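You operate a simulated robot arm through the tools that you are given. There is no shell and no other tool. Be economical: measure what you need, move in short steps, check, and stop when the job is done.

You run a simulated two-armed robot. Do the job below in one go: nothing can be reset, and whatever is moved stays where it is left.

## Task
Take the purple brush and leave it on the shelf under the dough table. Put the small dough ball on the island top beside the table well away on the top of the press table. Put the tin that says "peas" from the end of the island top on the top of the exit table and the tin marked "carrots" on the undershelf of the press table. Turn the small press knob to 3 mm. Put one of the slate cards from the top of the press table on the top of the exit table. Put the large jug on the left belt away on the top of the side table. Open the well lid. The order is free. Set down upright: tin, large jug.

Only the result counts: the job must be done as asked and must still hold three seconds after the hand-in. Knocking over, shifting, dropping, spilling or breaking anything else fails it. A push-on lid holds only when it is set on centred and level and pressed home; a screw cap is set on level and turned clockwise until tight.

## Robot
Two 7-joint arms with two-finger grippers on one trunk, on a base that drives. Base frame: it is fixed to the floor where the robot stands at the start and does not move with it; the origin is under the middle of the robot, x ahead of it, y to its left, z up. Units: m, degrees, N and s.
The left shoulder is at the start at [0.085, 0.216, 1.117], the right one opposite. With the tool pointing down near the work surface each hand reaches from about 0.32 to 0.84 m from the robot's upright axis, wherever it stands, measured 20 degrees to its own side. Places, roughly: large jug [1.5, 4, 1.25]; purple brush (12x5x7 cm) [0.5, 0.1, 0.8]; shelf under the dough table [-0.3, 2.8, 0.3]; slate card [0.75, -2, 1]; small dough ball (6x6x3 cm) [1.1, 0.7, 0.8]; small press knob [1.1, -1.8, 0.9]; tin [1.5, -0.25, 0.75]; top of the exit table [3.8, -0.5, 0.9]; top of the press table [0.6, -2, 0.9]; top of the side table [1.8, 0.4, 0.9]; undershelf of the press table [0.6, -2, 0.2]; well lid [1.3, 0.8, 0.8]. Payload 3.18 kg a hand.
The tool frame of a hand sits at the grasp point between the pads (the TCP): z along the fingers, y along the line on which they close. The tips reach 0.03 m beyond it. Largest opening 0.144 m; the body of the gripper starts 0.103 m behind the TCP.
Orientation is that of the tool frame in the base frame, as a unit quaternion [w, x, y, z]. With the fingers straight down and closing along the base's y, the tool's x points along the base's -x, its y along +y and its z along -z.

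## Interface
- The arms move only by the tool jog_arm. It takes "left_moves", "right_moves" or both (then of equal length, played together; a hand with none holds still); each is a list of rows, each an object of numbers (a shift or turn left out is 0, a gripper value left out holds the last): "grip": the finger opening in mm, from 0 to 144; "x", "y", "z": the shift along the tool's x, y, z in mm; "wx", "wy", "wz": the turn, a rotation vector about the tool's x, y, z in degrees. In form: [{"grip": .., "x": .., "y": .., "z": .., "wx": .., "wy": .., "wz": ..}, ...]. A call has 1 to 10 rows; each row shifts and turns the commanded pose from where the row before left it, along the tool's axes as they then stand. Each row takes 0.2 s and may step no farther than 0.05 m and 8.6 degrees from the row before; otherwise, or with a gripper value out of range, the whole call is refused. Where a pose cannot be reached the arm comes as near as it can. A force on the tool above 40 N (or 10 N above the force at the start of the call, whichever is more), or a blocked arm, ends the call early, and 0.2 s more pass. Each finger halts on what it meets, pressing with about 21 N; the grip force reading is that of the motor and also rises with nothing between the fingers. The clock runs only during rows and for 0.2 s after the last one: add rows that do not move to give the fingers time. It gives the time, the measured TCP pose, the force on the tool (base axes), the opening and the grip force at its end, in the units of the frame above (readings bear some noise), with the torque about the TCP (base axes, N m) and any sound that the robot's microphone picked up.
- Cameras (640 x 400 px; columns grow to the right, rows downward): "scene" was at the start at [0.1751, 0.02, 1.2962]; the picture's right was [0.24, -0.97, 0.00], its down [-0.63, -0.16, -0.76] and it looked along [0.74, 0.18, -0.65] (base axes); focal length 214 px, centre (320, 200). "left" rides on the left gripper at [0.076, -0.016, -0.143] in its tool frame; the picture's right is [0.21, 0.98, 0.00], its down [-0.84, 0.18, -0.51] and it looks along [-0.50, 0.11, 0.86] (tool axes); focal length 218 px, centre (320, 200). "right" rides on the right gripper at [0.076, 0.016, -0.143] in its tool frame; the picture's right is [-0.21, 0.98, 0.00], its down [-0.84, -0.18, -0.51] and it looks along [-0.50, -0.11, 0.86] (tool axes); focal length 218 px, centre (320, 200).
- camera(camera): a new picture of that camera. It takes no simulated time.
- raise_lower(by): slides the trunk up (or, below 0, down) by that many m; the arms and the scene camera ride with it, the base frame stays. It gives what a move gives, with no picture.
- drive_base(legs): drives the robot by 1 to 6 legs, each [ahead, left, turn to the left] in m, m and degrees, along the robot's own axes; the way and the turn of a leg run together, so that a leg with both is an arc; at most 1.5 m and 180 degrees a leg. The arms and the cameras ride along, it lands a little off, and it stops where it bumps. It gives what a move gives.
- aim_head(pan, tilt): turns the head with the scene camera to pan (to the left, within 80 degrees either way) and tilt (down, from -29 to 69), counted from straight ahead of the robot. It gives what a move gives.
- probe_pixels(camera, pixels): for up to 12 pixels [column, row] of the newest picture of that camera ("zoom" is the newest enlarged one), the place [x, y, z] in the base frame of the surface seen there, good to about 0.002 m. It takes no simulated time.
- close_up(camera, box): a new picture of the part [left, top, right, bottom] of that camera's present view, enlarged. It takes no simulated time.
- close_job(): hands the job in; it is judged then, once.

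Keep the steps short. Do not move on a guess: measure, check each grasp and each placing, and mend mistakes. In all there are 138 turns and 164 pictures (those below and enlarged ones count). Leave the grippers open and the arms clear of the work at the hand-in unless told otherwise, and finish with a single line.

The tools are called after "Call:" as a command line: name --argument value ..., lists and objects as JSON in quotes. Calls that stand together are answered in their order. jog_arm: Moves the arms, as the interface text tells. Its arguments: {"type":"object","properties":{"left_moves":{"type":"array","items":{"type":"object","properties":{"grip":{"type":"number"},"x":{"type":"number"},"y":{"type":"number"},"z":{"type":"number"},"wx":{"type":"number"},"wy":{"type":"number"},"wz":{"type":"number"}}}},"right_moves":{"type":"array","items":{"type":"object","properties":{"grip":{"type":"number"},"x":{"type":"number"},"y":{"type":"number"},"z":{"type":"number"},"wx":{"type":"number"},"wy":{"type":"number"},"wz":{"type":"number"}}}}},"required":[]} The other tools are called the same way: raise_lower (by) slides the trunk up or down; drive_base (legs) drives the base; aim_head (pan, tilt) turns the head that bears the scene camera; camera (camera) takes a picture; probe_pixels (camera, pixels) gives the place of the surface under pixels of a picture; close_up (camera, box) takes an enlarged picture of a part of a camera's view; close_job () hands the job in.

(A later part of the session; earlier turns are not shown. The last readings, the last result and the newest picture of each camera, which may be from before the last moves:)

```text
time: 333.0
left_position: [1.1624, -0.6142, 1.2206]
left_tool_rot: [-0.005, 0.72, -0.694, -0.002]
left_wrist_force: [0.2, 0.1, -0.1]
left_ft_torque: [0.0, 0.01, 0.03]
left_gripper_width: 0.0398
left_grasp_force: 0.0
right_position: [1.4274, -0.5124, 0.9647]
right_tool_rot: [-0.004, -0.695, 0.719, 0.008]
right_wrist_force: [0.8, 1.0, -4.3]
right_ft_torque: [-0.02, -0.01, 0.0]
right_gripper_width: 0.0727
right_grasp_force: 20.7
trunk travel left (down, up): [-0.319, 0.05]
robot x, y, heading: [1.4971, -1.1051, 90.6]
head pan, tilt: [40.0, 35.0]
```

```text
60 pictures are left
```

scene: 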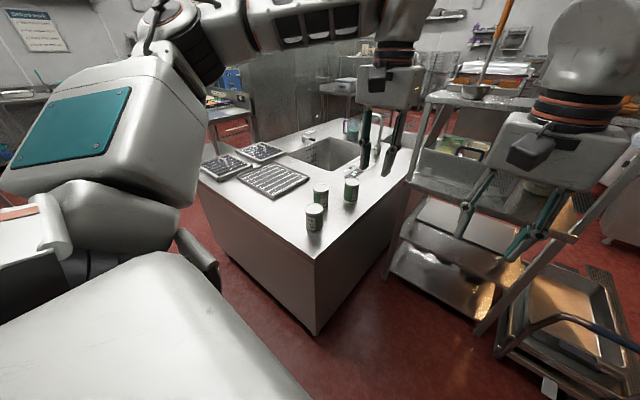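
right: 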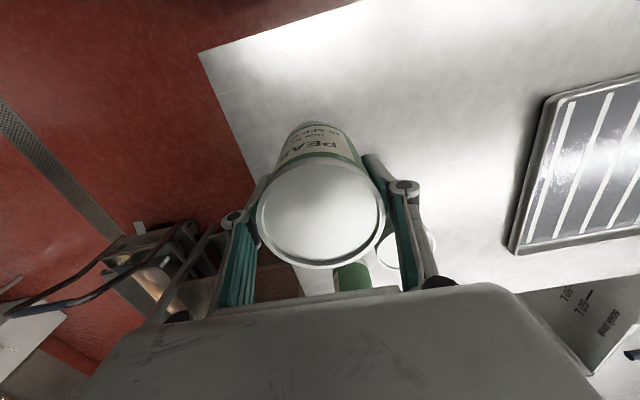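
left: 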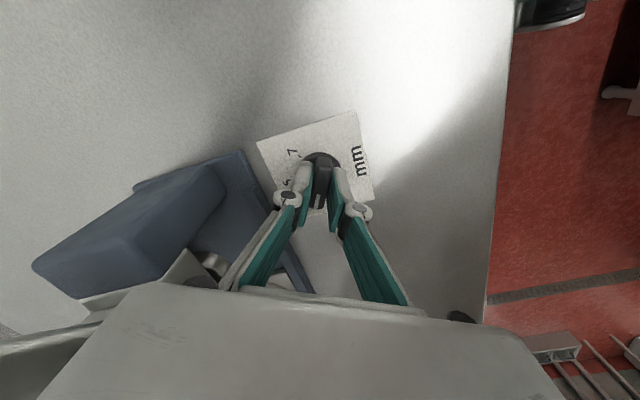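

Peas held (0.0727, about 4 N). I'll move it aside to the right and bring the left hand toward the carrots, tilting forward.

Call:
jog_arm --right_moves '[{"z": -35, "y": -30}, {"z": -35, "y": -30}, {"z": -35, "y": -30}, {"x": 20, "y": -30}, {"x": 20, "y": -30}, {"x": 20, "y": -25}, {"x": 20, "y": -25}, {}, {}, {}]' --left_moves '[{"x": -21, "y": -27.4, "z": 28.6, "grip": 100}, {"x": -21, "y": -27.4, "z": 28.6, "grip": 100}, {"x": -21, "y": -27.4, "z": 28.6}, {"x": -21, "y": -27.4, "z": 28.6}, {"x": -21, "y": -27.4, "z": 28.6}, {"x": -21, "y": -27.4, "z": 28.6}, {"x": -21, "y": -27.4, "z": 28.6}, {"wy": -8.6}, {"wy": -8.6}, {"wy": -8.6}]'

Call:
jog_arm --left_moves '[{"wy": -8.6}, {"wy": -8.6}, {}]'

Call:
camera --camera "left"

```text
time: 335.2
left_position: [1.3503, -0.4644, 1.0209]
left_tool_rot: [-0.157, 0.696, -0.682, -0.161]
left_wrist_force: [0.2, 0.0, 0.2]
left_ft_torque: [0.02, -0.01, 0.01]
left_gripper_width: 0.0998
left_grasp_force: 0.1
right_position: [1.6262, -0.6004, 1.0658]
right_tool_rot: [-0.004, -0.695, 0.719, 0.009]
right_wrist_force: [0.0, 0.2, -3.6]
right_ft_torque: [0.02, -0.01, -0.01]
right_gripper_width: 0.0724
right_grasp_force: 20.6
trunk travel left (down, up): [-0.319, 0.05]
robot x, y, heading: [1.4983, -1.1038, 90.4]
head pan, tilt: [40.0, 35.0]
```

```text
time: 336.0
left_position: [1.3503, -0.4625, 1.019]
left_tool_rot: [-0.257, 0.663, -0.652, -0.263]
left_wrist_force: [0.5, -0.3, 0.6]
left_ft_torque: [-0.02, 0.0, 0.0]
left_gripper_width: 0.0999
left_grasp_force: 0.0
right_position: [1.626, -0.5994, 1.0666]
right_tool_rot: [-0.004, -0.694, 0.719, 0.007]
right_wrist_force: [-0.6, -0.3, -4.0]
right_ft_torque: [-0.01, 0.0, 0.02]
right_gripper_width: 0.0724
right_grasp_force: 20.6
trunk travel left (down, up): [-0.319, 0.05]
robot x, y, heading: [1.5028, -1.1073, 90.3]
head pan, tilt: [40.0, 35.0]
```

```text
59 pictures are left
```

left: 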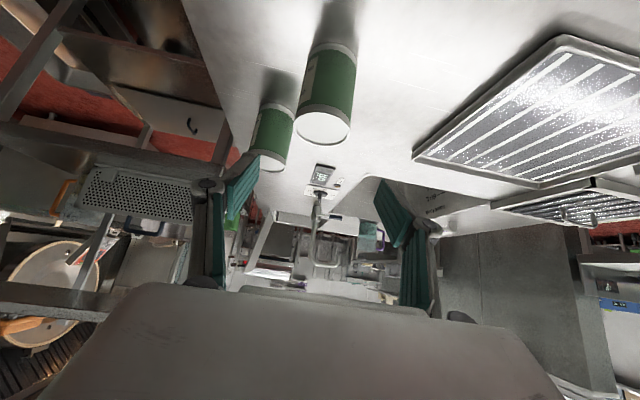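

I'll slide in to straddle the carrots tin (TCP z≈0.88) and check.

Call:
jog_arm --left_moves '[{"x": 7.7, "z": 40.3}, {"x": 7.7, "z": 40.3}, {"x": 7.7, "z": 40.3}, {"x": 7.7, "z": 40.3}, {}]'

Call:
camera --camera "left"

```text
time: 337.2
left_position: [1.3497, -0.3751, 0.8817]
left_tool_rot: [-0.256, 0.664, -0.652, -0.261]
left_wrist_force: [0.3, 0.4, 0.0]
left_ft_torque: [0.0, -0.02, -0.03]
left_gripper_width: 0.0998
left_grasp_force: 0.1
right_position: [1.6274, -0.5993, 1.0666]
right_tool_rot: [-0.004, -0.695, 0.719, 0.008]
right_wrist_force: [0.3, 0.5, -4.7]
right_ft_torque: [0.03, 0.04, -0.01]
right_gripper_width: 0.0723
right_grasp_force: 20.7
trunk travel left (down, up): [-0.319, 0.05]
robot x, y, heading: [1.4973, -1.1015, 90.5]
head pan, tilt: [40.0, 35.0]
```

```text
58 pictures are left
```

left: 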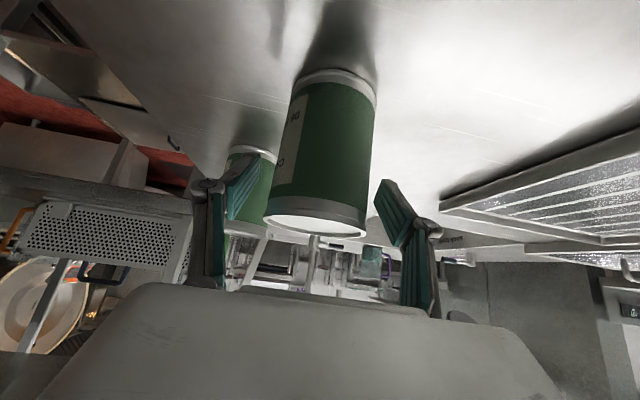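

The tin is between the pads and the lentils tin is clear. I'll close and lift straight up.

Call:
jog_arm --left_moves '[{"grip": 50}, {"grip": 50}, {"grip": 50}, {"x": -10, "z": -10.8}, {"x": -23.9, "z": -25.6}, {"x": -23.9, "z": -25.6}, {"x": -23.9, "z": -25.6}, {"x": -5, "z": -40}, {"x": -5, "z": -40}]'

Call:
camera --camera "left"

```text
time: 339.2
left_position: [1.3496, -0.4233, 1.0671]
left_tool_rot: [-0.257, 0.664, -0.652, -0.262]
left_wrist_force: [0.3, 0.1, -3.8]
left_ft_torque: [0.02, 0.03, -0.01]
left_gripper_width: 0.0713
left_grasp_force: 21.1
right_position: [1.627, -0.6, 1.0665]
right_tool_rot: [-0.005, -0.695, 0.719, 0.008]
right_wrist_force: [0.2, 0.0, -4.8]
right_ft_torque: [0.02, 0.03, 0.01]
right_gripper_width: 0.0724
right_grasp_force: 21.2
trunk travel left (down, up): [-0.319, 0.05]
robot x, y, heading: [1.4977, -1.105, 90.3]
head pan, tilt: [40.0, 35.0]
```

```text
57 pictures are left
```

left: 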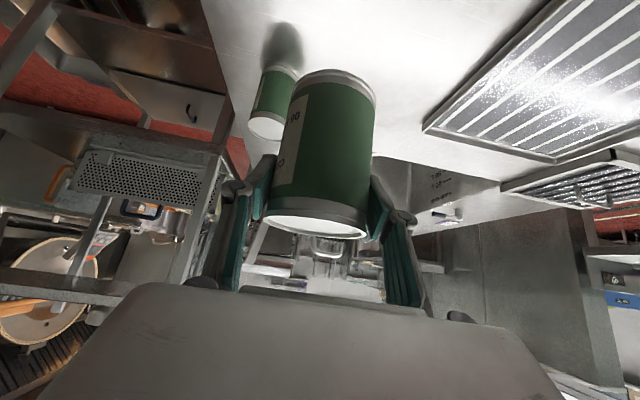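

Both tins are held. I'll strafe to x≈0.78 and turn to face the press table for the undershelf.

Call:
drive_base --legs '[[0, 0.72, 0], [0.08, 0, 0], [0, 0, -180]]'

Call:
raise_lower --by -0.05

Call:
aim_head --pan 0 --tilt 55

Call:
camera --camera "scene"

```text
time: 354.0
left_position: [0.9237, -1.7114, 1.0654]
left_tool_rot: [0.262, 0.652, 0.663, -0.257]
left_wrist_force: [-0.5, 0.6, -4.0]
left_ft_torque: [0.01, -0.02, 0.05]
left_gripper_width: 0.0717
left_grasp_force: 21.3
right_position: [0.6462, -1.5323, 1.0664]
right_tool_rot: [0.008, 0.72, 0.694, 0.004]
right_wrist_force: [0.1, 0.7, -4.4]
right_ft_torque: [-0.03, -0.04, 0.01]
right_gripper_width: 0.0726
right_grasp_force: 21.3
trunk travel left (down, up): [-0.319, 0.05]
robot x, y, heading: [0.7823, -1.0314, -89.5]
head pan, tilt: [40.0, 35.0]
```

```text
time: 354.9
left_position: [0.9238, -1.7102, 1.0171]
left_tool_rot: [0.263, 0.653, 0.663, -0.257]
left_wrist_force: [-1.1, 0.2, -4.6]
left_ft_torque: [0.01, -0.01, 0.02]
left_gripper_width: 0.0719
left_grasp_force: 21.0
right_position: [0.6485, -1.5328, 1.0162]
right_tool_rot: [0.009, 0.72, 0.694, 0.004]
right_wrist_force: [0.2, 0.4, -4.5]
right_ft_torque: [-0.06, 0.04, -0.02]
right_gripper_width: 0.0726
right_grasp_force: 21.3
trunk travel left (down, up): [-0.269, 0.1]
robot x, y, heading: [0.777, -1.027, -89.8]
head pan, tilt: [40.0, 35.0]
```

```text
time: 355.9
left_position: [0.9239, -1.711, 1.0159]
left_tool_rot: [0.262, 0.652, 0.663, -0.257]
left_wrist_force: [-0.6, -0.7, -5.1]
left_ft_torque: [-0.02, -0.01, 0.0]
left_gripper_width: 0.0717
left_grasp_force: 21.0
right_position: [0.6474, -1.5347, 1.0154]
right_tool_rot: [0.007, 0.72, 0.694, 0.004]
right_wrist_force: [-1.0, 0.1, -4.0]
right_ft_torque: [-0.01, -0.05, -0.02]
right_gripper_width: 0.0722
right_grasp_force: 21.1
trunk travel left (down, up): [-0.269, 0.1]
robot x, y, heading: [0.7781, -1.0289, -89.9]
head pan, tilt: [0.0, 55.0]
```

```text
56 pictures are left
```

scene: 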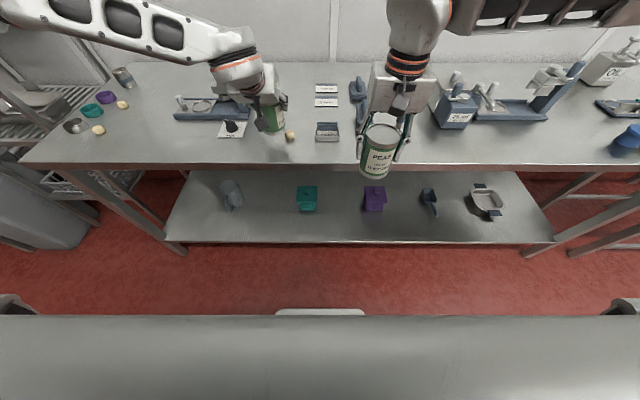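

The undershelf has free gaps at about (268,210) and (340,210). I'll probe those and the shelf's front edge.

Call:
probe_pixels --camera "scene" --pixels '[[268, 210], [268, 238], [340, 210], [340, 240], [297, 205], [318, 205], [365, 205], [242, 205], [300, 165], [340, 168], [230, 208], [268, 225]]'

Call:
raise_lower --by 0.05

```text
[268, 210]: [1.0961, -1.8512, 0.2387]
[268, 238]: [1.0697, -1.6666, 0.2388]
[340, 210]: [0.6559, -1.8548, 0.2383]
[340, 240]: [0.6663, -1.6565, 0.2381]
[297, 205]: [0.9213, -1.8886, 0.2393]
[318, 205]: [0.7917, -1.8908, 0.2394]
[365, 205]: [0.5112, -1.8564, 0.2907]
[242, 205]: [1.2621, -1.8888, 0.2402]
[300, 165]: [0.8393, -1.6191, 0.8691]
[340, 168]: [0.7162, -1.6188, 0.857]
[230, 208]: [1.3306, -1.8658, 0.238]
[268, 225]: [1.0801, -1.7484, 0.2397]
```

```text
time: 356.9
left_position: [0.9248, -1.7106, 1.0647]
left_tool_rot: [0.262, 0.653, 0.663, -0.256]
left_wrist_force: [0.2, -1.4, -4.2]
left_ft_torque: [0.01, 0.01, -0.02]
left_gripper_width: 0.0721
left_grasp_force: 21.3
right_position: [0.6473, -1.5331, 1.0652]
right_tool_rot: [0.007, 0.72, 0.694, 0.004]
right_wrist_force: [0.4, -0.4, -4.1]
right_ft_torque: [0.02, 0.01, -0.02]
right_gripper_width: 0.0725
right_grasp_force: 20.9
trunk travel left (down, up): [-0.319, 0.05]
robot x, y, heading: [0.7835, -1.0308, -89.9]
head pan, tilt: [0.0, 55.0]
```

The shelf is z 0.2385 with its front edge at y≈-1.655, and the front strip is free. I'll pull the hand back in front of the table, reposition the base, and lower the trunk.

Call:
jog_arm --left_moves '[{"x": 29, "z": -27}, {"x": 29, "z": -27}, {"x": 29, "z": -27}]' --right_moves '[{"z": -35}, {"z": -35}, {"z": -30}]'

Call:
drive_base --legs '[[-0.08, 0.12, 0]]'

Call:
raise_lower --by -0.319

```text
time: 357.7
left_position: [0.9235, -1.5908, 1.068]
left_tool_rot: [0.262, 0.652, 0.663, -0.258]
left_wrist_force: [-0.9, 0.4, -4.0]
left_ft_torque: [-0.02, 0.02, -0.01]
left_gripper_width: 0.0715
left_grasp_force: 21.1
right_position: [0.6446, -1.531, 1.1678]
right_tool_rot: [0.007, 0.72, 0.694, 0.004]
right_wrist_force: [0.6, 1.4, -4.3]
right_ft_torque: [-0.03, -0.03, -0.01]
right_gripper_width: 0.0725
right_grasp_force: 20.6
trunk travel left (down, up): [-0.319, 0.05]
robot x, y, heading: [0.7737, -1.0314, -89.6]
head pan, tilt: [0.0, 55.0]
```

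```text
time: 359.4
left_position: [1.0448, -1.5125, 1.0651]
left_tool_rot: [0.261, 0.653, 0.663, -0.256]
left_wrist_force: [0.1, -0.3, -3.6]
left_ft_torque: [0.02, -0.02, -0.02]
left_gripper_width: 0.0717
left_grasp_force: 21.4
right_position: [0.7664, -1.4529, 1.1666]
right_tool_rot: [0.008, 0.72, 0.694, 0.005]
right_wrist_force: [0.4, -1.0, -4.1]
right_ft_torque: [-0.02, 0.02, 0.0]
right_gripper_width: 0.0726
right_grasp_force: 21.2
trunk travel left (down, up): [-0.319, 0.05]
robot x, y, heading: [0.9001, -0.9493, -89.7]
head pan, tilt: [0.0, 55.0]
```

```text
time: 362.6
left_position: [1.0436, -1.4859, 0.6241]
left_tool_rot: [0.154, 0.685, 0.696, -0.148]
left_wrist_force: [0.7, 0.6, -4.1]
left_ft_torque: [-0.04, 0.0, 0.01]
left_gripper_width: 0.0718
left_grasp_force: 21.0
right_position: [0.7668, -1.4521, 0.8477]
right_tool_rot: [0.01, 0.72, 0.694, 0.004]
right_wrist_force: [0.1, 0.5, -4.8]
right_ft_torque: [-0.02, 0.03, 0.01]
right_gripper_width: 0.0724
right_grasp_force: 20.8
trunk travel left (down, up): [0.0, 0.369]
robot x, y, heading: [0.8965, -0.9521, -89.8]
head pan, tilt: [0.0, 55.0]
```

The left hand is at z 0.624 with tilt 25°. I'll lower it to z≈0.375 in front of the shelf.

Call:
jog_arm --left_moves '[{"x": 10, "z": 41.5}, {"x": 10, "z": 41.5}, {"x": 10, "z": 41.5}, {"x": 10, "z": 41.5}, {"x": 10, "z": 41.5}, {"x": 10, "z": 40}, {}]'

Call:
aim_head --pan 25 --tilt 60

Call:
camera --camera "scene"

```text
time: 364.1
left_position: [1.0409, -1.5428, 0.378]
left_tool_rot: [0.153, 0.686, 0.697, -0.143]
left_wrist_force: [0.3, 0.2, -5.2]
left_ft_torque: [-0.04, 0.0, -0.01]
left_gripper_width: 0.0715
left_grasp_force: 21.3
left hand out of reach, approached as far as the arm can: row 6
right_position: [0.7662, -1.4527, 0.8463]
right_tool_rot: [0.009, 0.72, 0.694, 0.004]
right_wrist_force: [0.5, 0.0, -4.4]
right_ft_torque: [0.02, 0.0, 0.02]
right_gripper_width: 0.0725
right_grasp_force: 21.0
trunk travel left (down, up): [0.0, 0.369]
robot x, y, heading: [0.8993, -0.9512, -89.5]
head pan, tilt: [0.0, 55.0]
```

```text
time: 365.0
left_position: [1.039, -1.5407, 0.3787]
left_tool_rot: [0.153, 0.686, 0.697, -0.143]
left_wrist_force: [-0.6, -0.6, -4.7]
left_ft_torque: [-0.05, -0.01, -0.02]
left_gripper_width: 0.0716
left_grasp_force: 21.1
right_position: [0.7655, -1.4527, 0.847]
right_tool_rot: [0.008, 0.72, 0.694, 0.004]
right_wrist_force: [-1.2, 0.6, -4.6]
right_ft_torque: [0.02, 0.0, 0.02]
right_gripper_width: 0.0722
right_grasp_force: 20.7
trunk travel left (down, up): [0.0, 0.369]
robot x, y, heading: [0.9017, -0.9487, -89.8]
head pan, tilt: [25.0, 60.0]
```

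```text
55 pictures are left
```

scene: 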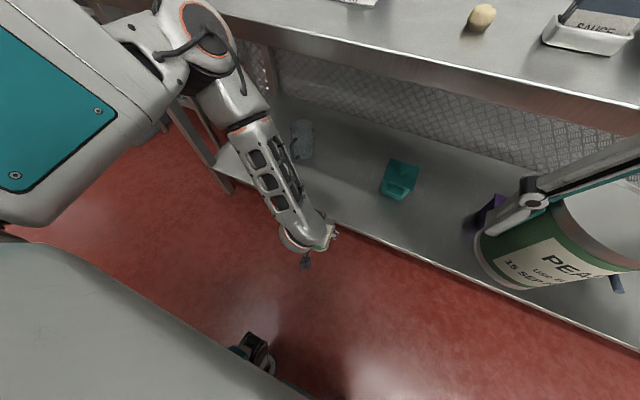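

Same approach as with the brush: I'll extend forward in small steps while tilting back up to upright.

Call:
jog_arm --left_moves '[{"x": -32.8, "z": 12.4, "wy": -8}, {"x": -30.7, "z": 16.8, "wy": -8}, {"x": -28.1, "z": 21, "wy": -3}, {"x": -27, "z": 22.4}, {}]'

Call:
camera --camera "scene"

Call:
camera --camera "left"

```text
time: 366.2
left_position: [0.9769, -1.7389, 0.4256]
left_tool_rot: [0.266, 0.653, 0.66, -0.26]
left_wrist_force: [0.1, -0.1, -5.0]
left_ft_torque: [0.0, 0.0, 0.05]
left_gripper_width: 0.0717
left_grasp_force: 20.9
left hand out of reach, approached as far as the arm can: row 1, 2, 3
right_position: [0.7653, -1.4539, 0.847]
right_tool_rot: [0.008, 0.72, 0.694, 0.004]
right_wrist_force: [-0.5, -0.3, -4.6]
right_ft_torque: [-0.03, 0.02, 0.01]
right_gripper_width: 0.0725
right_grasp_force: 21.0
trunk travel left (down, up): [0.0, 0.369]
robot x, y, heading: [0.8993, -0.9491, -89.6]
head pan, tilt: [25.0, 60.0]
```

```text
54 pictures are left
```

scene: 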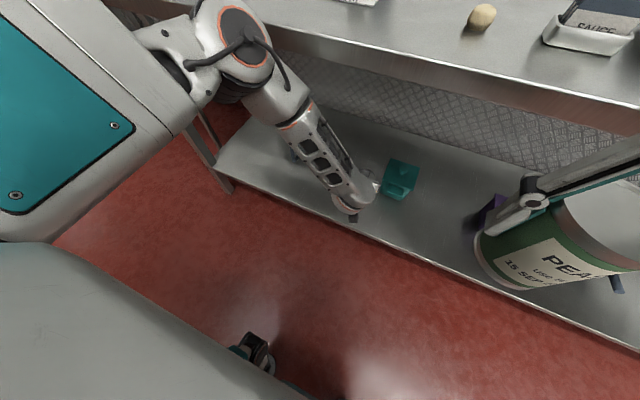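

```text
53 pictures are left
```

left: 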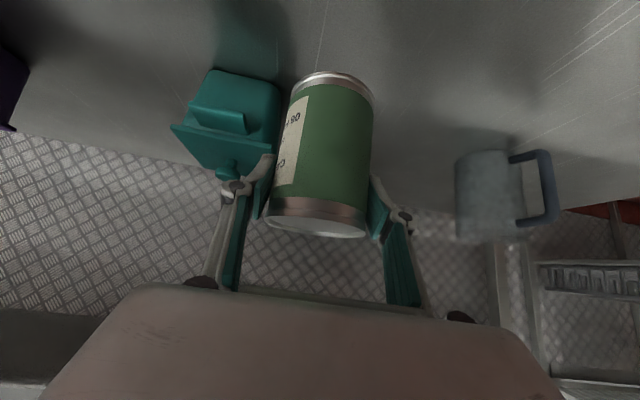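

The tin is upright over the shelf at (0.977, -1.739), clear of the teal box. I'll lower it in steps.

Call:
jog_arm --left_moves '[{"x": 15, "z": 16, "y": 8}, {"x": 15, "z": 16, "y": 8}, {"x": 15, "z": 16, "y": 8}, {"x": 15, "z": 16}, {"x": 6, "z": 6.5}, {}]'

Call:
camera --camera "left"

```text
time: 367.6
left_position: [0.9878, -1.7565, 0.3334]
left_tool_rot: [0.266, 0.652, 0.662, -0.255]
left_wrist_force: [-0.1, 0.2, -4.8]
left_ft_torque: [0.05, 0.0, -0.01]
left_gripper_width: 0.0721
left_grasp_force: 20.7
left hand out of reach, approached as far as the arm can: row 2, 3, 4
right_position: [0.7664, -1.4525, 0.8467]
right_tool_rot: [0.008, 0.72, 0.694, 0.004]
right_wrist_force: [-1.1, -0.3, -3.8]
right_ft_torque: [-0.05, 0.0, 0.02]
right_gripper_width: 0.0724
right_grasp_force: 21.0
trunk travel left (down, up): [0.0, 0.369]
robot x, y, heading: [0.9003, -0.9477, -89.8]
head pan, tilt: [25.0, 60.0]
```

```text
52 pictures are left
```

left: 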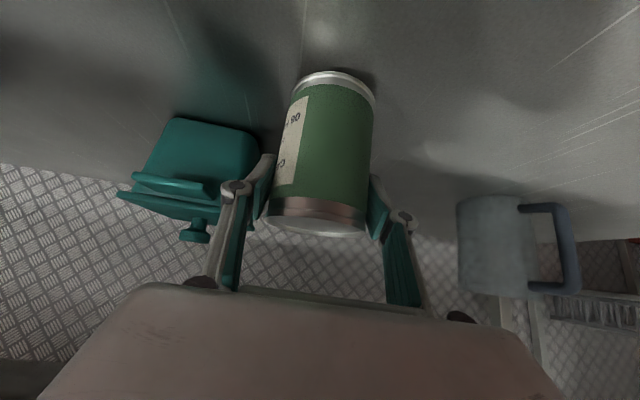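

About 12 mm remain. Lowering to contact.

Call:
jog_arm --left_moves '[{"x": 4, "z": 4.4}, {"x": 2.7, "z": 3}, {"x": 2, "z": 2.2}, {}]'

```text
time: 368.6
left_position: [0.9866, -1.758, 0.3221]
left_tool_rot: [0.266, 0.652, 0.663, -0.256]
left_wrist_force: [0.1, 0.8, 1.9]
left_ft_torque: [0.32, -0.01, -0.01]
left_gripper_width: 0.072
left_grasp_force: 21.3
right_position: [0.7671, -1.4529, 0.8465]
right_tool_rot: [0.008, 0.72, 0.694, 0.004]
right_wrist_force: [-0.2, -0.2, -4.6]
right_ft_torque: [-0.02, 0.02, 0.02]
right_gripper_width: 0.0724
right_grasp_force: 21.0
trunk travel left (down, up): [0.0, 0.369]
robot x, y, heading: [0.9016, -0.9486, -89.9]
head pan, tilt: [25.0, 60.0]
```

Contact. I'll open to 95 mm and withdraw back along the fingers.

Call:
jog_arm --left_moves '[{"grip": 95}, {"grip": 95}, {"z": -25}, {"z": -40}, {"z": -40}, {"z": -40}]'

Call:
camera --camera "left"

```text
time: 370.0
left_position: [0.9614, -1.6806, 0.4371]
left_tool_rot: [0.267, 0.651, 0.663, -0.255]
left_wrist_force: [-0.2, 0.3, 0.3]
left_ft_torque: [-0.01, -0.04, 0.04]
left_gripper_width: 0.0952
left_grasp_force: 0.0
left hand out of reach, approached as far as the arm can: row 3, 4, 5
right_position: [0.7666, -1.4524, 0.8486]
right_tool_rot: [0.008, 0.72, 0.694, 0.004]
right_wrist_force: [-0.4, -0.1, -4.9]
right_ft_torque: [-0.05, 0.02, 0.01]
right_gripper_width: 0.0724
right_grasp_force: 21.4
trunk travel left (down, up): [0.0, 0.369]
robot x, y, heading: [0.9019, -0.9524, -89.7]
head pan, tilt: [25.0, 60.0]
```

```text
51 pictures are left
```

left: 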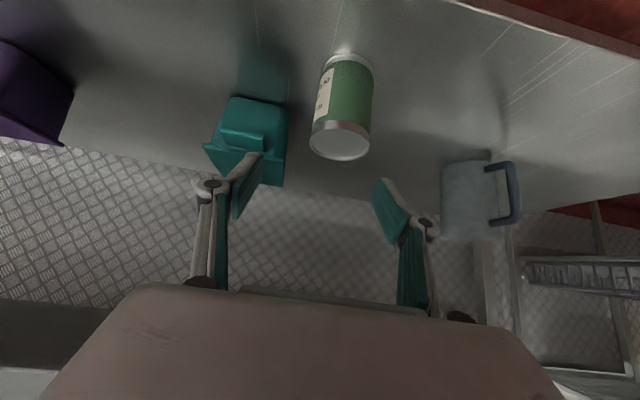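

The carrots tin stands upright on the undershelf. I'll withdraw the hand from under the table.

Call:
jog_arm --left_moves '[{"x": 10, "z": -42}, {"x": 18, "z": -40}, {"x": 18, "z": -40}, {"x": 18, "z": -40}, {"x": 18, "z": -40}, {}]'

Call:
camera --camera "scene"

```text
time: 371.1
left_position: [1.0413, -1.5262, 0.4633]
left_tool_rot: [0.266, 0.601, 0.73, -0.186]
left_wrist_force: [0.5, -0.6, -0.5]
left_ft_torque: [-0.02, -0.01, -0.02]
left_gripper_width: 0.0948
left_grasp_force: 0.1
left hand out of reach, approached as far as the arm can: row 1, 2
right_position: [0.7675, -1.4525, 0.8468]
right_tool_rot: [0.007, 0.719, 0.694, 0.005]
right_wrist_force: [0.4, -0.3, -4.6]
right_ft_torque: [0.01, -0.02, 0.0]
right_gripper_width: 0.0726
right_grasp_force: 21.1
trunk travel left (down, up): [0.0, 0.369]
robot x, y, heading: [0.9004, -0.9485, -89.6]
head pan, tilt: [25.0, 60.0]
stopped in row 5 (left hand): the arm was blocked; the commanded pose is now the measured one
```

```text
50 pictures are left
```

scene: 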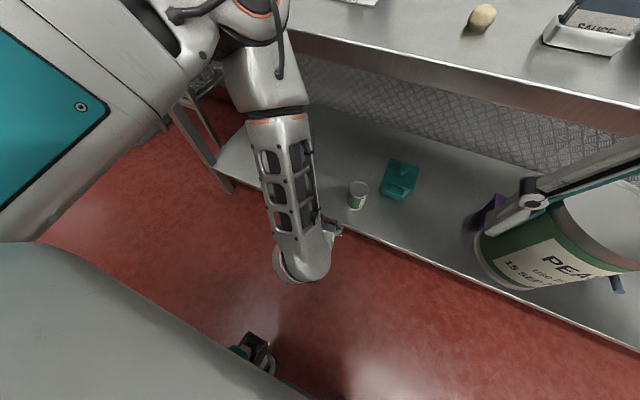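

The hand is out. I'll check the elbow's clearance to the table edge before raising the trunk.

Call:
probe_pixels --camera "scene" --pixels '[[262, 15], [285, 40], [270, 70], [300, 100], [310, 150], [330, 40], [225, 20]]'

```text
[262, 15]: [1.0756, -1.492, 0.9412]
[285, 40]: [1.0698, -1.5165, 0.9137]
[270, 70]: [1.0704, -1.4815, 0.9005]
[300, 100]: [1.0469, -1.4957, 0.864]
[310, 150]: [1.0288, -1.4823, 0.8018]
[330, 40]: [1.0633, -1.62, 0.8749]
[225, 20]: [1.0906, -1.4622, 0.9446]
```

Clear (elbow y≈-1.52, table -1.62). Raising the trunk, then bringing the left hand up and level.

Call:
raise_lower --by 0.3

Call:
jog_arm --left_moves '[{"z": -40, "x": -15}, {"z": -40, "x": -15}, {"z": -40, "x": -15}, {"z": -40, "x": -15}, {"z": -40, "x": -15}, {"z": -30, "x": -20}, {"z": -30, "x": -20}, {}]' --right_moves '[{"y": -20}, {"y": -30}, {"y": -30}, {"y": -30}, {}, {}, {}, {}]'

Call:
aim_head --pan 5 --tilt 45

Call:
camera --camera "scene"

```text
time: 374.1
left_position: [1.0388, -1.5257, 0.765]
left_tool_rot: [0.267, 0.606, 0.725, -0.189]
left_wrist_force: [0.1, -0.5, -0.8]
left_ft_torque: [0.0, 0.0, 0.01]
left_gripper_width: 0.095
left_grasp_force: 0.1
right_position: [0.7665, -1.4527, 1.1458]
right_tool_rot: [0.008, 0.72, 0.694, 0.006]
right_wrist_force: [-0.1, 0.3, -5.2]
right_ft_torque: [0.01, -0.01, 0.03]
right_gripper_width: 0.0722
right_grasp_force: 20.8
trunk travel left (down, up): [-0.3, 0.069]
robot x, y, heading: [0.8988, -0.9487, -89.8]
head pan, tilt: [25.0, 60.0]
```

```text
time: 375.9
left_position: [1.0106, -1.4596, 1.0397]
left_tool_rot: [0.266, 0.606, 0.725, -0.189]
left_wrist_force: [-0.2, 0.0, -0.8]
left_ft_torque: [0.03, -0.03, 0.01]
left_gripper_width: 0.0951
left_grasp_force: 0.1
right_position: [0.6563, -1.4486, 1.1459]
right_tool_rot: [0.009, 0.72, 0.694, 0.004]
right_wrist_force: [-0.2, 0.7, -4.1]
right_ft_torque: [-0.01, 0.02, 0.02]
right_gripper_width: 0.0725
right_grasp_force: 21.1
trunk travel left (down, up): [-0.3, 0.069]
robot x, y, heading: [0.8984, -0.9507, -89.5]
head pan, tilt: [25.0, 60.0]
```

```text
time: 376.7
left_position: [1.0109, -1.4594, 1.0404]
left_tool_rot: [0.268, 0.606, 0.725, -0.189]
left_wrist_force: [0.3, 0.2, -0.1]
left_ft_torque: [-0.01, -0.04, 0.02]
left_gripper_width: 0.0949
left_grasp_force: 0.1
right_position: [0.656, -1.4487, 1.1462]
right_tool_rot: [0.008, 0.72, 0.694, 0.004]
right_wrist_force: [-0.6, 0.4, -4.8]
right_ft_torque: [-0.02, -0.02, -0.01]
right_gripper_width: 0.0726
right_grasp_force: 21.1
trunk travel left (down, up): [-0.3, 0.069]
robot x, y, heading: [0.9007, -0.95, -89.8]
head pan, tilt: [5.0, 45.0]
```

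```text
49 pictures are left
```

scene: 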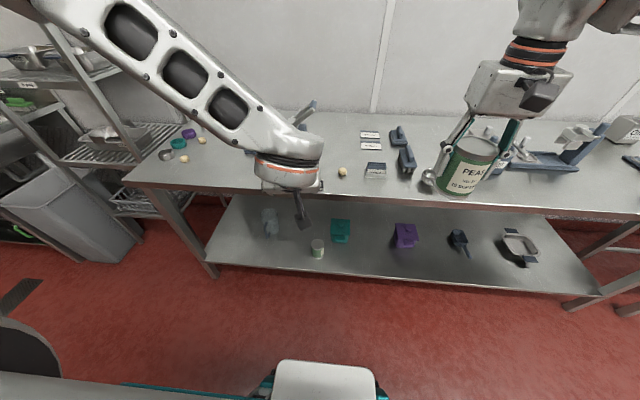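

The carrots tin is fine. Next I'll take the "5 mm" slate card with the left hand: level it, raise it, then move the base closer.

Call:
jog_arm --left_moves '[{"wy": 7.66}, {"wy": 7.66}, {"wy": 7.66}, {"wy": 7.66}, {"wy": 7.66}, {"wx": 2.9, "wz": 5.6}, {"wz": 5.7, "z": -30}, {"z": -40}, {"z": -40}, {"grip": 120}]' --right_moves '[{"x": 20}, {"x": 25}, {"x": 25}, {}, {}, {}, {}, {}, {}, {}]'

Call:
drive_base --legs '[[0, -0.26, 0], [0.34, 0, 0]]'

Call:
camera --camera "left"

```text
time: 378.9
left_position: [1.0111, -1.459, 1.1504]
left_tool_rot: [-0.003, 0.708, 0.707, 0.001]
left_wrist_force: [0.1, 0.1, 0.2]
left_ft_torque: [-0.01, -0.02, 0.0]
left_gripper_width: 0.1201
left_grasp_force: 0.0
right_position: [0.6585, -1.3789, 1.1451]
right_tool_rot: [0.009, 0.72, 0.694, 0.004]
right_wrist_force: [-0.4, -0.8, -5.1]
right_ft_torque: [-0.01, 0.01, 0.0]
right_gripper_width: 0.0725
right_grasp_force: 20.9
trunk travel left (down, up): [-0.3, 0.069]
robot x, y, heading: [0.9009, -0.9529, -89.6]
head pan, tilt: [5.0, 45.0]
```

```text
time: 383.6
left_position: [0.7527, -1.7948, 1.1504]
left_tool_rot: [-0.003, 0.708, 0.706, 0.001]
left_wrist_force: [0.0, 0.0, -0.1]
left_ft_torque: [0.04, 0.0, 0.0]
left_gripper_width: 0.1197
left_grasp_force: 0.1
right_position: [0.4001, -1.715, 1.1453]
right_tool_rot: [0.008, 0.72, 0.694, 0.004]
right_wrist_force: [0.4, -0.3, -4.8]
right_ft_torque: [0.02, 0.01, 0.03]
right_gripper_width: 0.0721
right_grasp_force: 20.8
trunk travel left (down, up): [-0.3, 0.069]
robot x, y, heading: [0.6441, -1.2857, -89.7]
head pan, tilt: [5.0, 45.0]
```

```text
48 pictures are left
```

left: 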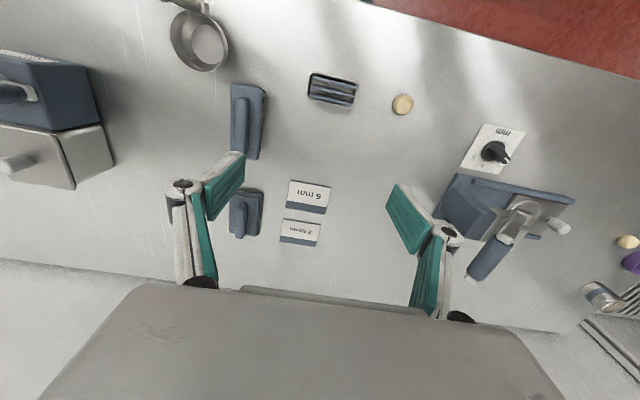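

The "5 mm" card is at about (309,197). I'll zoom and probe its edges.

Call:
close_up --camera "left" --box '[220, 150, 370, 260]'

```text
3.64 times, centred on (295, 205) of left
```

zoom: 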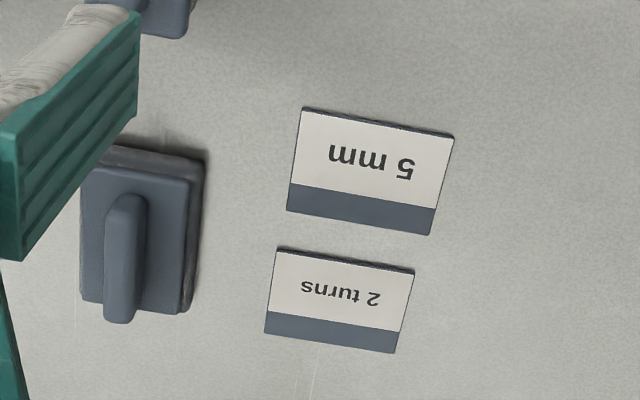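

Call:
probe_pixels --camera "zoom" --pixels '[[306, 112], [448, 138], [428, 230], [292, 205], [298, 155], [440, 185], [370, 170], [475, 160], [195, 200], [265, 160], [205, 160]]'

```text
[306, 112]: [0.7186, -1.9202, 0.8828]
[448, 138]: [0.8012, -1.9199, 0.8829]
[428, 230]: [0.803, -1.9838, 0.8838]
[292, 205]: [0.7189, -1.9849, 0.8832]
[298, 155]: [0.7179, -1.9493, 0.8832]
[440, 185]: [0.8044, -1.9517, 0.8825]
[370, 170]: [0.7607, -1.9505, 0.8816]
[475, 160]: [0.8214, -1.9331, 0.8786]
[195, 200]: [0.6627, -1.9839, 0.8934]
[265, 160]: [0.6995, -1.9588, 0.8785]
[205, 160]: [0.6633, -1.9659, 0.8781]
```

Card: x 0.716..0.805, centre (0.7605, -1.952). I'll move over it and down to z≈0.93.

Call:
jog_arm --left_moves '[{"x": -39.3, "y": 2}, {"x": -39.3, "y": 2}, {"x": -39.3, "y": 2}, {"x": -39.3, "y": 2}, {"z": 44}, {"z": 44}, {"z": 44}, {"z": 44}, {"z": 44}, {}]'

Call:
camera --camera "left"

```text
time: 385.8
left_position: [0.7592, -1.9219, 0.9294]
left_tool_rot: [-0.001, 0.708, 0.706, 0.0]
left_wrist_force: [0.4, 0.9, -0.3]
left_ft_torque: [-0.02, 0.03, -0.01]
left_gripper_width: 0.12
left_grasp_force: 0.0
left hand out of reach, approached as far as the arm can: row 4
right_position: [0.4017, -1.714, 1.1453]
right_tool_rot: [0.009, 0.72, 0.694, 0.004]
right_wrist_force: [0.4, -0.8, -4.3]
right_ft_torque: [-0.02, -0.02, 0.01]
right_gripper_width: 0.0726
right_grasp_force: 21.3
trunk travel left (down, up): [-0.3, 0.069]
robot x, y, heading: [0.6439, -1.2853, -89.7]
head pan, tilt: [5.0, 45.0]
```

```text
46 pictures are left
```

left: 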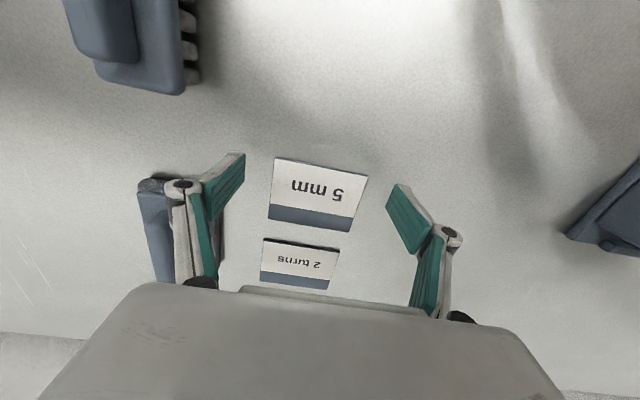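

Call:
jog_arm --left_moves '[{"x": -15, "grip": 108}, {"x": -15, "y": 1}, {}]'

Call:
camera --camera "left"

```text
time: 386.6
left_position: [0.7597, -1.9519, 0.93]
left_tool_rot: [-0.003, 0.708, 0.707, 0.001]
left_wrist_force: [0.5, -0.6, 0.2]
left_ft_torque: [0.0, 0.02, 0.0]
left_gripper_width: 0.1079
left_grasp_force: 0.1
right_position: [0.4001, -1.714, 1.1459]
right_tool_rot: [0.009, 0.72, 0.694, 0.004]
right_wrist_force: [0.7, -0.4, -3.7]
right_ft_torque: [0.0, 0.0, 0.02]
right_gripper_width: 0.0728
right_grasp_force: 21.1
trunk travel left (down, up): [-0.3, 0.069]
robot x, y, heading: [0.6463, -1.2824, -89.6]
head pan, tilt: [5.0, 45.0]
```

```text
45 pictures are left
```

left: 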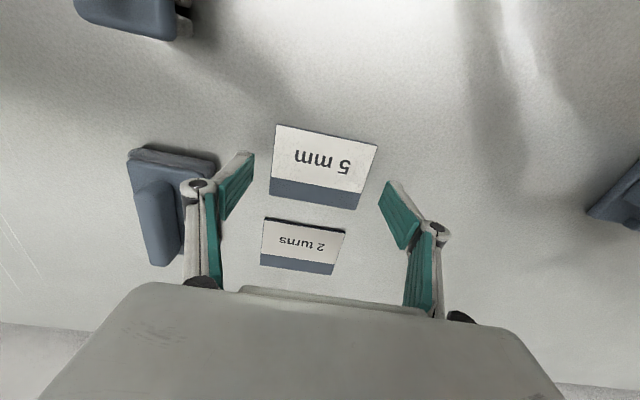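

I'll descend to just touch the table with the tips.

Call:
jog_arm --left_moves '[{"z": 14}, {"z": 4}, {"z": 2}, {}]'

```text
time: 387.6
left_position: [0.759, -1.9513, 0.9106]
left_tool_rot: [-0.003, 0.708, 0.707, 0.001]
left_wrist_force: [0.6, -0.2, 0.2]
left_ft_torque: [0.01, -0.02, -0.02]
left_gripper_width: 0.108
left_grasp_force: 0.1
right_position: [0.4012, -1.7147, 1.1459]
right_tool_rot: [0.007, 0.72, 0.694, 0.005]
right_wrist_force: [-0.1, 0.0, -4.8]
right_ft_torque: [-0.01, 0.0, 0.02]
right_gripper_width: 0.0723
right_grasp_force: 21.0
trunk travel left (down, up): [-0.3, 0.069]
robot x, y, heading: [0.6404, -1.2875, -89.8]
head pan, tilt: [5.0, 45.0]
```

Call:
jog_arm --left_moves '[{"z": 1.2}, {"grip": 70}, {"grip": 70}, {"grip": 70}, {}]'

Call:
camera --camera "left"

```text
time: 388.8
left_position: [0.7592, -1.9529, 0.9098]
left_tool_rot: [-0.001, 0.708, 0.706, 0.0]
left_wrist_force: [-0.6, -0.9, 2.6]
left_ft_torque: [0.02, 0.13, 0.04]
left_gripper_width: 0.0877
left_grasp_force: 20.9
right_position: [0.4012, -1.7148, 1.1461]
right_tool_rot: [0.008, 0.72, 0.693, 0.004]
right_wrist_force: [-0.7, 0.4, -5.3]
right_ft_torque: [-0.01, -0.01, 0.01]
right_gripper_width: 0.0723
right_grasp_force: 21.1
trunk travel left (down, up): [-0.3, 0.069]
robot x, y, heading: [0.6422, -1.2835, -89.5]
head pan, tilt: [5.0, 45.0]
```

```text
44 pictures are left
```

left: 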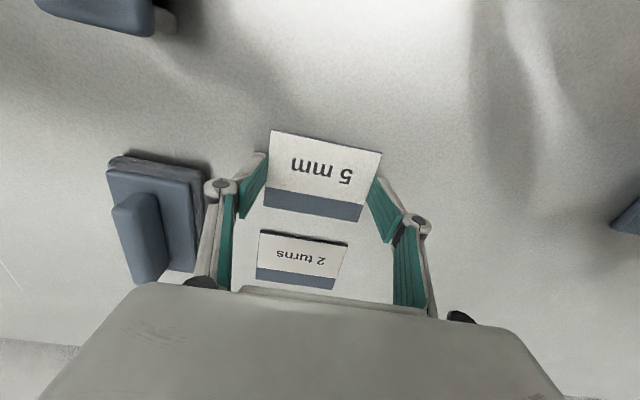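

The card is gripped at 0.088 (its width). I'll lift slowly and check.

Call:
jog_arm --left_moves '[{"z": -5}, {"z": -15}, {"z": -30}, {"z": -40}, {"z": -40}, {"z": -40}, {"z": -40}]'

Call:
camera --camera "left"

```text
time: 390.4
left_position: [0.7595, -1.9524, 1.0893]
left_tool_rot: [-0.002, 0.707, 0.707, 0.0]
left_wrist_force: [0.2, 0.5, 0.6]
left_ft_torque: [0.02, 0.0, -0.03]
left_gripper_width: 0.0874
left_grasp_force: 20.7
left hand out of reach, approached as far as the arm can: row 7
right_position: [0.3999, -1.7162, 1.1449]
right_tool_rot: [0.008, 0.72, 0.694, 0.004]
right_wrist_force: [-0.1, 0.7, -4.9]
right_ft_torque: [-0.01, 0.02, 0.01]
right_gripper_width: 0.0724
right_grasp_force: 21.1
trunk travel left (down, up): [-0.3, 0.069]
robot x, y, heading: [0.6424, -1.2869, -89.7]
head pan, tilt: [5.0, 45.0]
```

```text
43 pictures are left
```

left: 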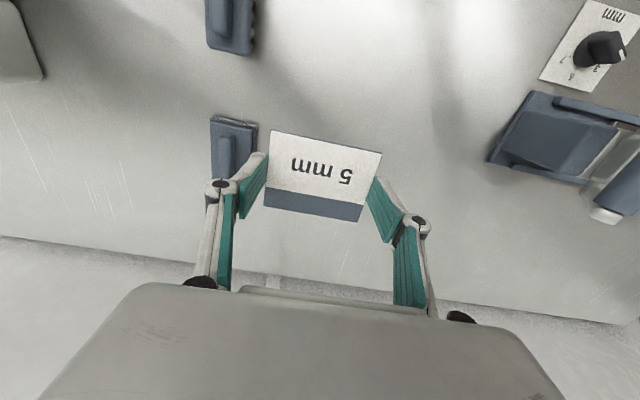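

The card is lifted level. I'll back up, retract the hand, turn to face +x, and head for the exit table.

Call:
drive_base --legs '[[-0.24, 0, 0]]'

Call:
jog_arm --left_moves '[{"x": 30, "z": -20}, {"x": 40, "z": -20}, {"x": 40, "z": -20}, {"x": 40, "z": -10}, {"y": 25}]'

Call:
drive_base --legs '[[0, 0, 89.7], [1.0, 0, 0]]'

Call:
aim_head --pan 5 --tilt 22

Call:
camera --camera "scene"

```text
time: 392.1
left_position: [0.7584, -1.7114, 1.0889]
left_tool_rot: [-0.001, 0.706, 0.708, 0.0]
left_wrist_force: [-0.1, 0.9, -0.8]
left_ft_torque: [-0.01, 0.02, 0.03]
left_gripper_width: 0.0877
left_grasp_force: 21.0
right_position: [0.3999, -1.4751, 1.1457]
right_tool_rot: [0.008, 0.719, 0.695, 0.004]
right_wrist_force: [0.1, 0.4, -4.3]
right_ft_torque: [-0.06, 0.0, 0.0]
right_gripper_width: 0.0722
right_grasp_force: 21.2
trunk travel left (down, up): [-0.3, 0.069]
robot x, y, heading: [0.6401, -1.0466, -89.5]
head pan, tilt: [5.0, 45.0]
```

```text
time: 393.3
left_position: [0.7858, -1.5625, 1.159]
left_tool_rot: [-0.002, 0.706, 0.708, 0.0]
left_wrist_force: [0.5, 0.3, 0.1]
left_ft_torque: [0.01, 0.05, -0.01]
left_gripper_width: 0.0701
left_grasp_force: 0.0
right_position: [0.4012, -1.476, 1.1445]
right_tool_rot: [0.008, 0.719, 0.695, 0.005]
right_wrist_force: [0.5, -0.2, -4.4]
right_ft_torque: [0.01, 0.05, -0.01]
right_gripper_width: 0.0723
right_grasp_force: 20.9
trunk travel left (down, up): [-0.3, 0.069]
robot x, y, heading: [0.6422, -1.0466, -89.6]
head pan, tilt: [5.0, 45.0]
```

```text
time: 402.4
left_position: [2.1525, -0.8612, 1.1586]
left_tool_rot: [-0.002, -0.013, 1.0, -0.002]
left_wrist_force: [-0.3, -0.7, -0.2]
left_ft_torque: [0.03, 0.01, -0.02]
left_gripper_width: 0.07
left_grasp_force: 0.0
right_position: [2.0769, -1.2467, 1.1453]
right_tool_rot: [0.003, 0.005, 1.0, 0.009]
right_wrist_force: [-0.4, -0.6, -5.1]
right_ft_torque: [0.01, 0.0, -0.02]
right_gripper_width: 0.0724
right_grasp_force: 21.2
trunk travel left (down, up): [-0.3, 0.069]
robot x, y, heading: [1.6395, -1.0165, 1.9]
head pan, tilt: [5.0, 45.0]
```

```text
time: 403.3
left_position: [2.1529, -0.8613, 1.1596]
left_tool_rot: [-0.002, -0.013, 1.0, -0.001]
left_wrist_force: [-0.3, 0.5, -0.4]
left_ft_torque: [-0.01, 0.02, -0.01]
left_gripper_width: 0.07
left_grasp_force: 0.1
right_position: [2.0751, -1.2476, 1.1458]
right_tool_rot: [0.003, 0.005, 1.0, 0.009]
right_wrist_force: [0.0, 0.6, -4.2]
right_ft_torque: [-0.01, -0.01, -0.01]
right_gripper_width: 0.0722
right_grasp_force: 21.0
trunk travel left (down, up): [-0.3, 0.069]
robot x, y, heading: [1.6368, -1.0145, 1.6]
head pan, tilt: [5.0, 22.0]
```

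```text
42 pictures are left
```

scene: 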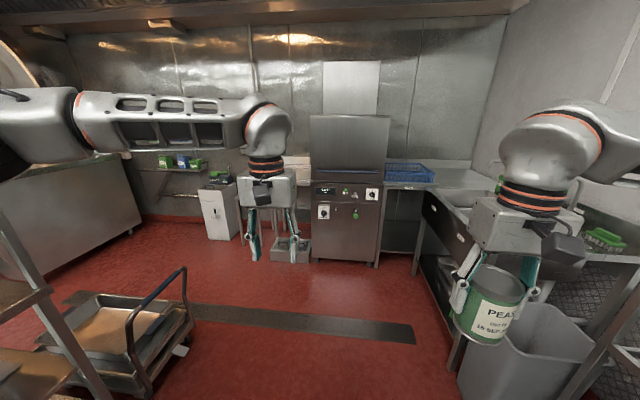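

The card slipped out during the retract (the left gripper reads 0.070 with no force). I still hold the peas, so I'll find the exit table first, deliver the tin, then recover the card. Probing the table by the blue crate.

Call:
probe_pixels --camera "scene" --pixels '[[440, 180], [465, 178], [410, 172], [395, 185], [430, 190], [465, 172], [500, 195], [385, 240], [295, 165], [410, 320], [345, 250]]'

Call:
close_up --camera "scene" --box '[260, 130, 500, 280]'

```text
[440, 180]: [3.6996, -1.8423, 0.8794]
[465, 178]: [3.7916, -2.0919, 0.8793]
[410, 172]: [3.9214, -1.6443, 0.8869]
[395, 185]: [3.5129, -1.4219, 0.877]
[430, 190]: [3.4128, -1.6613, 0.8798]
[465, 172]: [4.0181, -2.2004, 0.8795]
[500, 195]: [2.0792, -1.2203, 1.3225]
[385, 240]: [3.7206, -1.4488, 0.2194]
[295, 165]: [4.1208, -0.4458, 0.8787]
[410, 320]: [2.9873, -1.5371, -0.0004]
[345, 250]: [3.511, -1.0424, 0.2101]
```

```text
2.67 times, centred on (380, 205) of scene
```

zoom: 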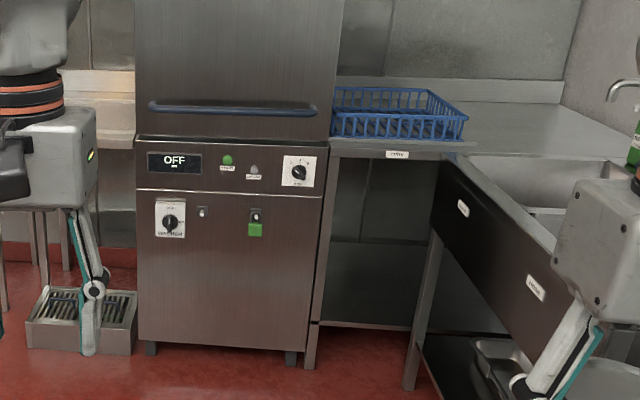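

The exit table is left of the dish machine (top z 0.879 near y≈-0.45). I'll drive closer and look.

Call:
drive_base --legs '[[1.15, 0, -1.6], [0, 0.4, 0]]'

Call:
aim_head --pan 0 --tilt 35

Call:
camera --camera "scene"

```text
time: 412.8
left_position: [3.3067, -0.4474, 1.1592]
left_tool_rot: [-0.001, 0.0, 1.0, -0.002]
left_wrist_force: [0.3, 0.2, 1.0]
left_ft_torque: [-0.03, -0.03, -0.02]
left_gripper_width: 0.07
left_grasp_force: 0.0
right_position: [3.2193, -0.8327, 1.1456]
right_tool_rot: [0.002, 0.019, 1.0, 0.009]
right_wrist_force: [0.2, 0.0, -4.0]
right_ft_torque: [-0.03, 0.02, 0.0]
right_gripper_width: 0.0724
right_grasp_force: 21.0
trunk travel left (down, up): [-0.3, 0.069]
robot x, y, heading: [2.7897, -0.5882, 0.2]
head pan, tilt: [5.0, 22.0]
```

```text
time: 413.6
left_position: [3.3065, -0.4476, 1.1597]
left_tool_rot: [-0.003, 0.0, 1.0, -0.002]
left_wrist_force: [0.6, -1.0, 0.5]
left_ft_torque: [-0.01, 0.0, -0.04]
left_gripper_width: 0.07
left_grasp_force: 0.1
right_position: [3.2207, -0.8325, 1.1446]
right_tool_rot: [0.003, 0.017, 1.0, 0.009]
right_wrist_force: [0.0, -0.4, -4.1]
right_ft_torque: [0.01, -0.03, 0.02]
right_gripper_width: 0.0722
right_grasp_force: 21.1
trunk travel left (down, up): [-0.3, 0.069]
robot x, y, heading: [2.7891, -0.5901, 0.3]
head pan, tilt: [0.0, 35.0]
```

```text
40 pictures are left
```

scene: 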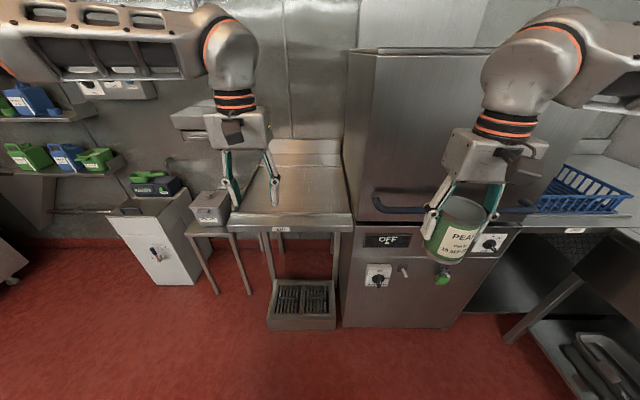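

The exit table ("EXIT" label) is at about (290,200), and the machine's handle bar is beside it. I'll probe the table's extents.

Call:
probe_pixels --camera "scene" --pixels '[[240, 215], [345, 215], [290, 213], [290, 180], [320, 165], [375, 208], [440, 215], [300, 320], [275, 290], [330, 190], [255, 205], [345, 235]]'

Call:
close_up --camera "scene" --box '[200, 130, 400, 260]'

```text
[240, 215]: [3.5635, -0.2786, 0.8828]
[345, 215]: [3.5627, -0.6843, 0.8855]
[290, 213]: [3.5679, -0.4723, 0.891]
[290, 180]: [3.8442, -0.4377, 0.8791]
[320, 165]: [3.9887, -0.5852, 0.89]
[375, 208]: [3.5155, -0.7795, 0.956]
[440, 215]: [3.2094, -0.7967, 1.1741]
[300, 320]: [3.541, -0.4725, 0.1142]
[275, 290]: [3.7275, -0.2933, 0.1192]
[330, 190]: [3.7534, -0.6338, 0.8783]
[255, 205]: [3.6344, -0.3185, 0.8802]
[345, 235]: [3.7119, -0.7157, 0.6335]
```

```text
3.08 times, centred on (300, 195) of scene
```

zoom: 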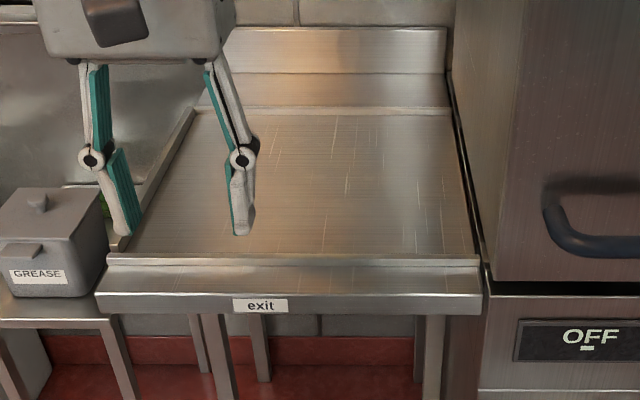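

The exit table spans y -0.69..-0.27, x 3.56..4.1, top z 0.879, empty. I'll strafe left then forward to place the peas with the right hand at about (3.73, -0.54).

Call:
drive_base --legs '[[0, 0.28, 0], [0.28, 0, 0]]'

Call:
jog_arm --right_moves '[{"x": -30}, {"x": -40}, {"x": -40}, {"x": -40}, {"x": -40}, {"x": -30}, {}]'

Call:
camera --camera "right"

```text
time: 415.9
left_position: [3.3051, -0.2441, 1.1574]
left_tool_rot: [-0.001, 0.0, 1.0, -0.001]
left_wrist_force: [0.1, 1.5, -0.1]
left_ft_torque: [-0.11, -0.02, 0.01]
left_gripper_width: 0.07
left_grasp_force: 0.1
right_position: [3.2183, -0.6284, 1.1451]
right_tool_rot: [0.002, 0.018, 1.0, 0.007]
right_wrist_force: [0.1, 1.9, -4.5]
right_ft_torque: [-0.07, -0.02, -0.01]
right_gripper_width: 0.0722
right_grasp_force: 21.7
trunk travel left (down, up): [-0.3, 0.069]
robot x, y, heading: [2.7881, -0.3901, 0.3]
head pan, tilt: [0.0, 35.0]
stopped in leg 1: the robot was blocked; the commanded pose is now the measured one
```

```text
time: 417.5
left_position: [3.3063, -0.2478, 1.1584]
left_tool_rot: [-0.002, 0.001, 1.0, -0.001]
left_wrist_force: [0.5, 1.3, -1.0]
left_ft_torque: [-0.01, 0.02, -0.02]
left_gripper_width: 0.07
left_grasp_force: 0.1
right_position: [3.4091, -0.6387, 1.1448]
right_tool_rot: [0.003, 0.02, 1.0, 0.009]
right_wrist_force: [-0.5, 0.4, -4.6]
right_ft_torque: [-0.05, 0.0, -0.02]
right_gripper_width: 0.0724
right_grasp_force: 21.0
right hand out of reach, approached as far as the arm can: row 6
trunk travel left (down, up): [-0.3, 0.069]
robot x, y, heading: [2.7883, -0.389, 0.4]
head pan, tilt: [0.0, 35.0]
```

```text
38 pictures are left
```

right: 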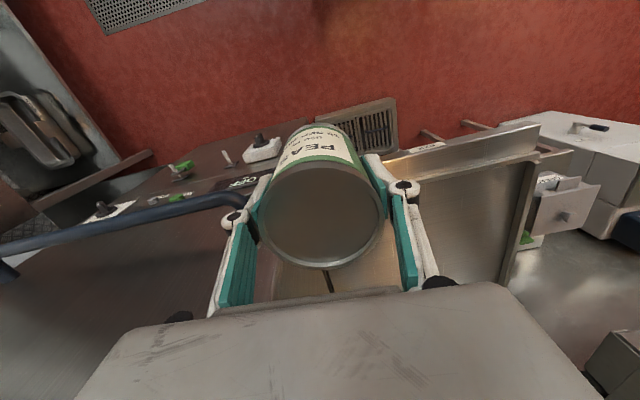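

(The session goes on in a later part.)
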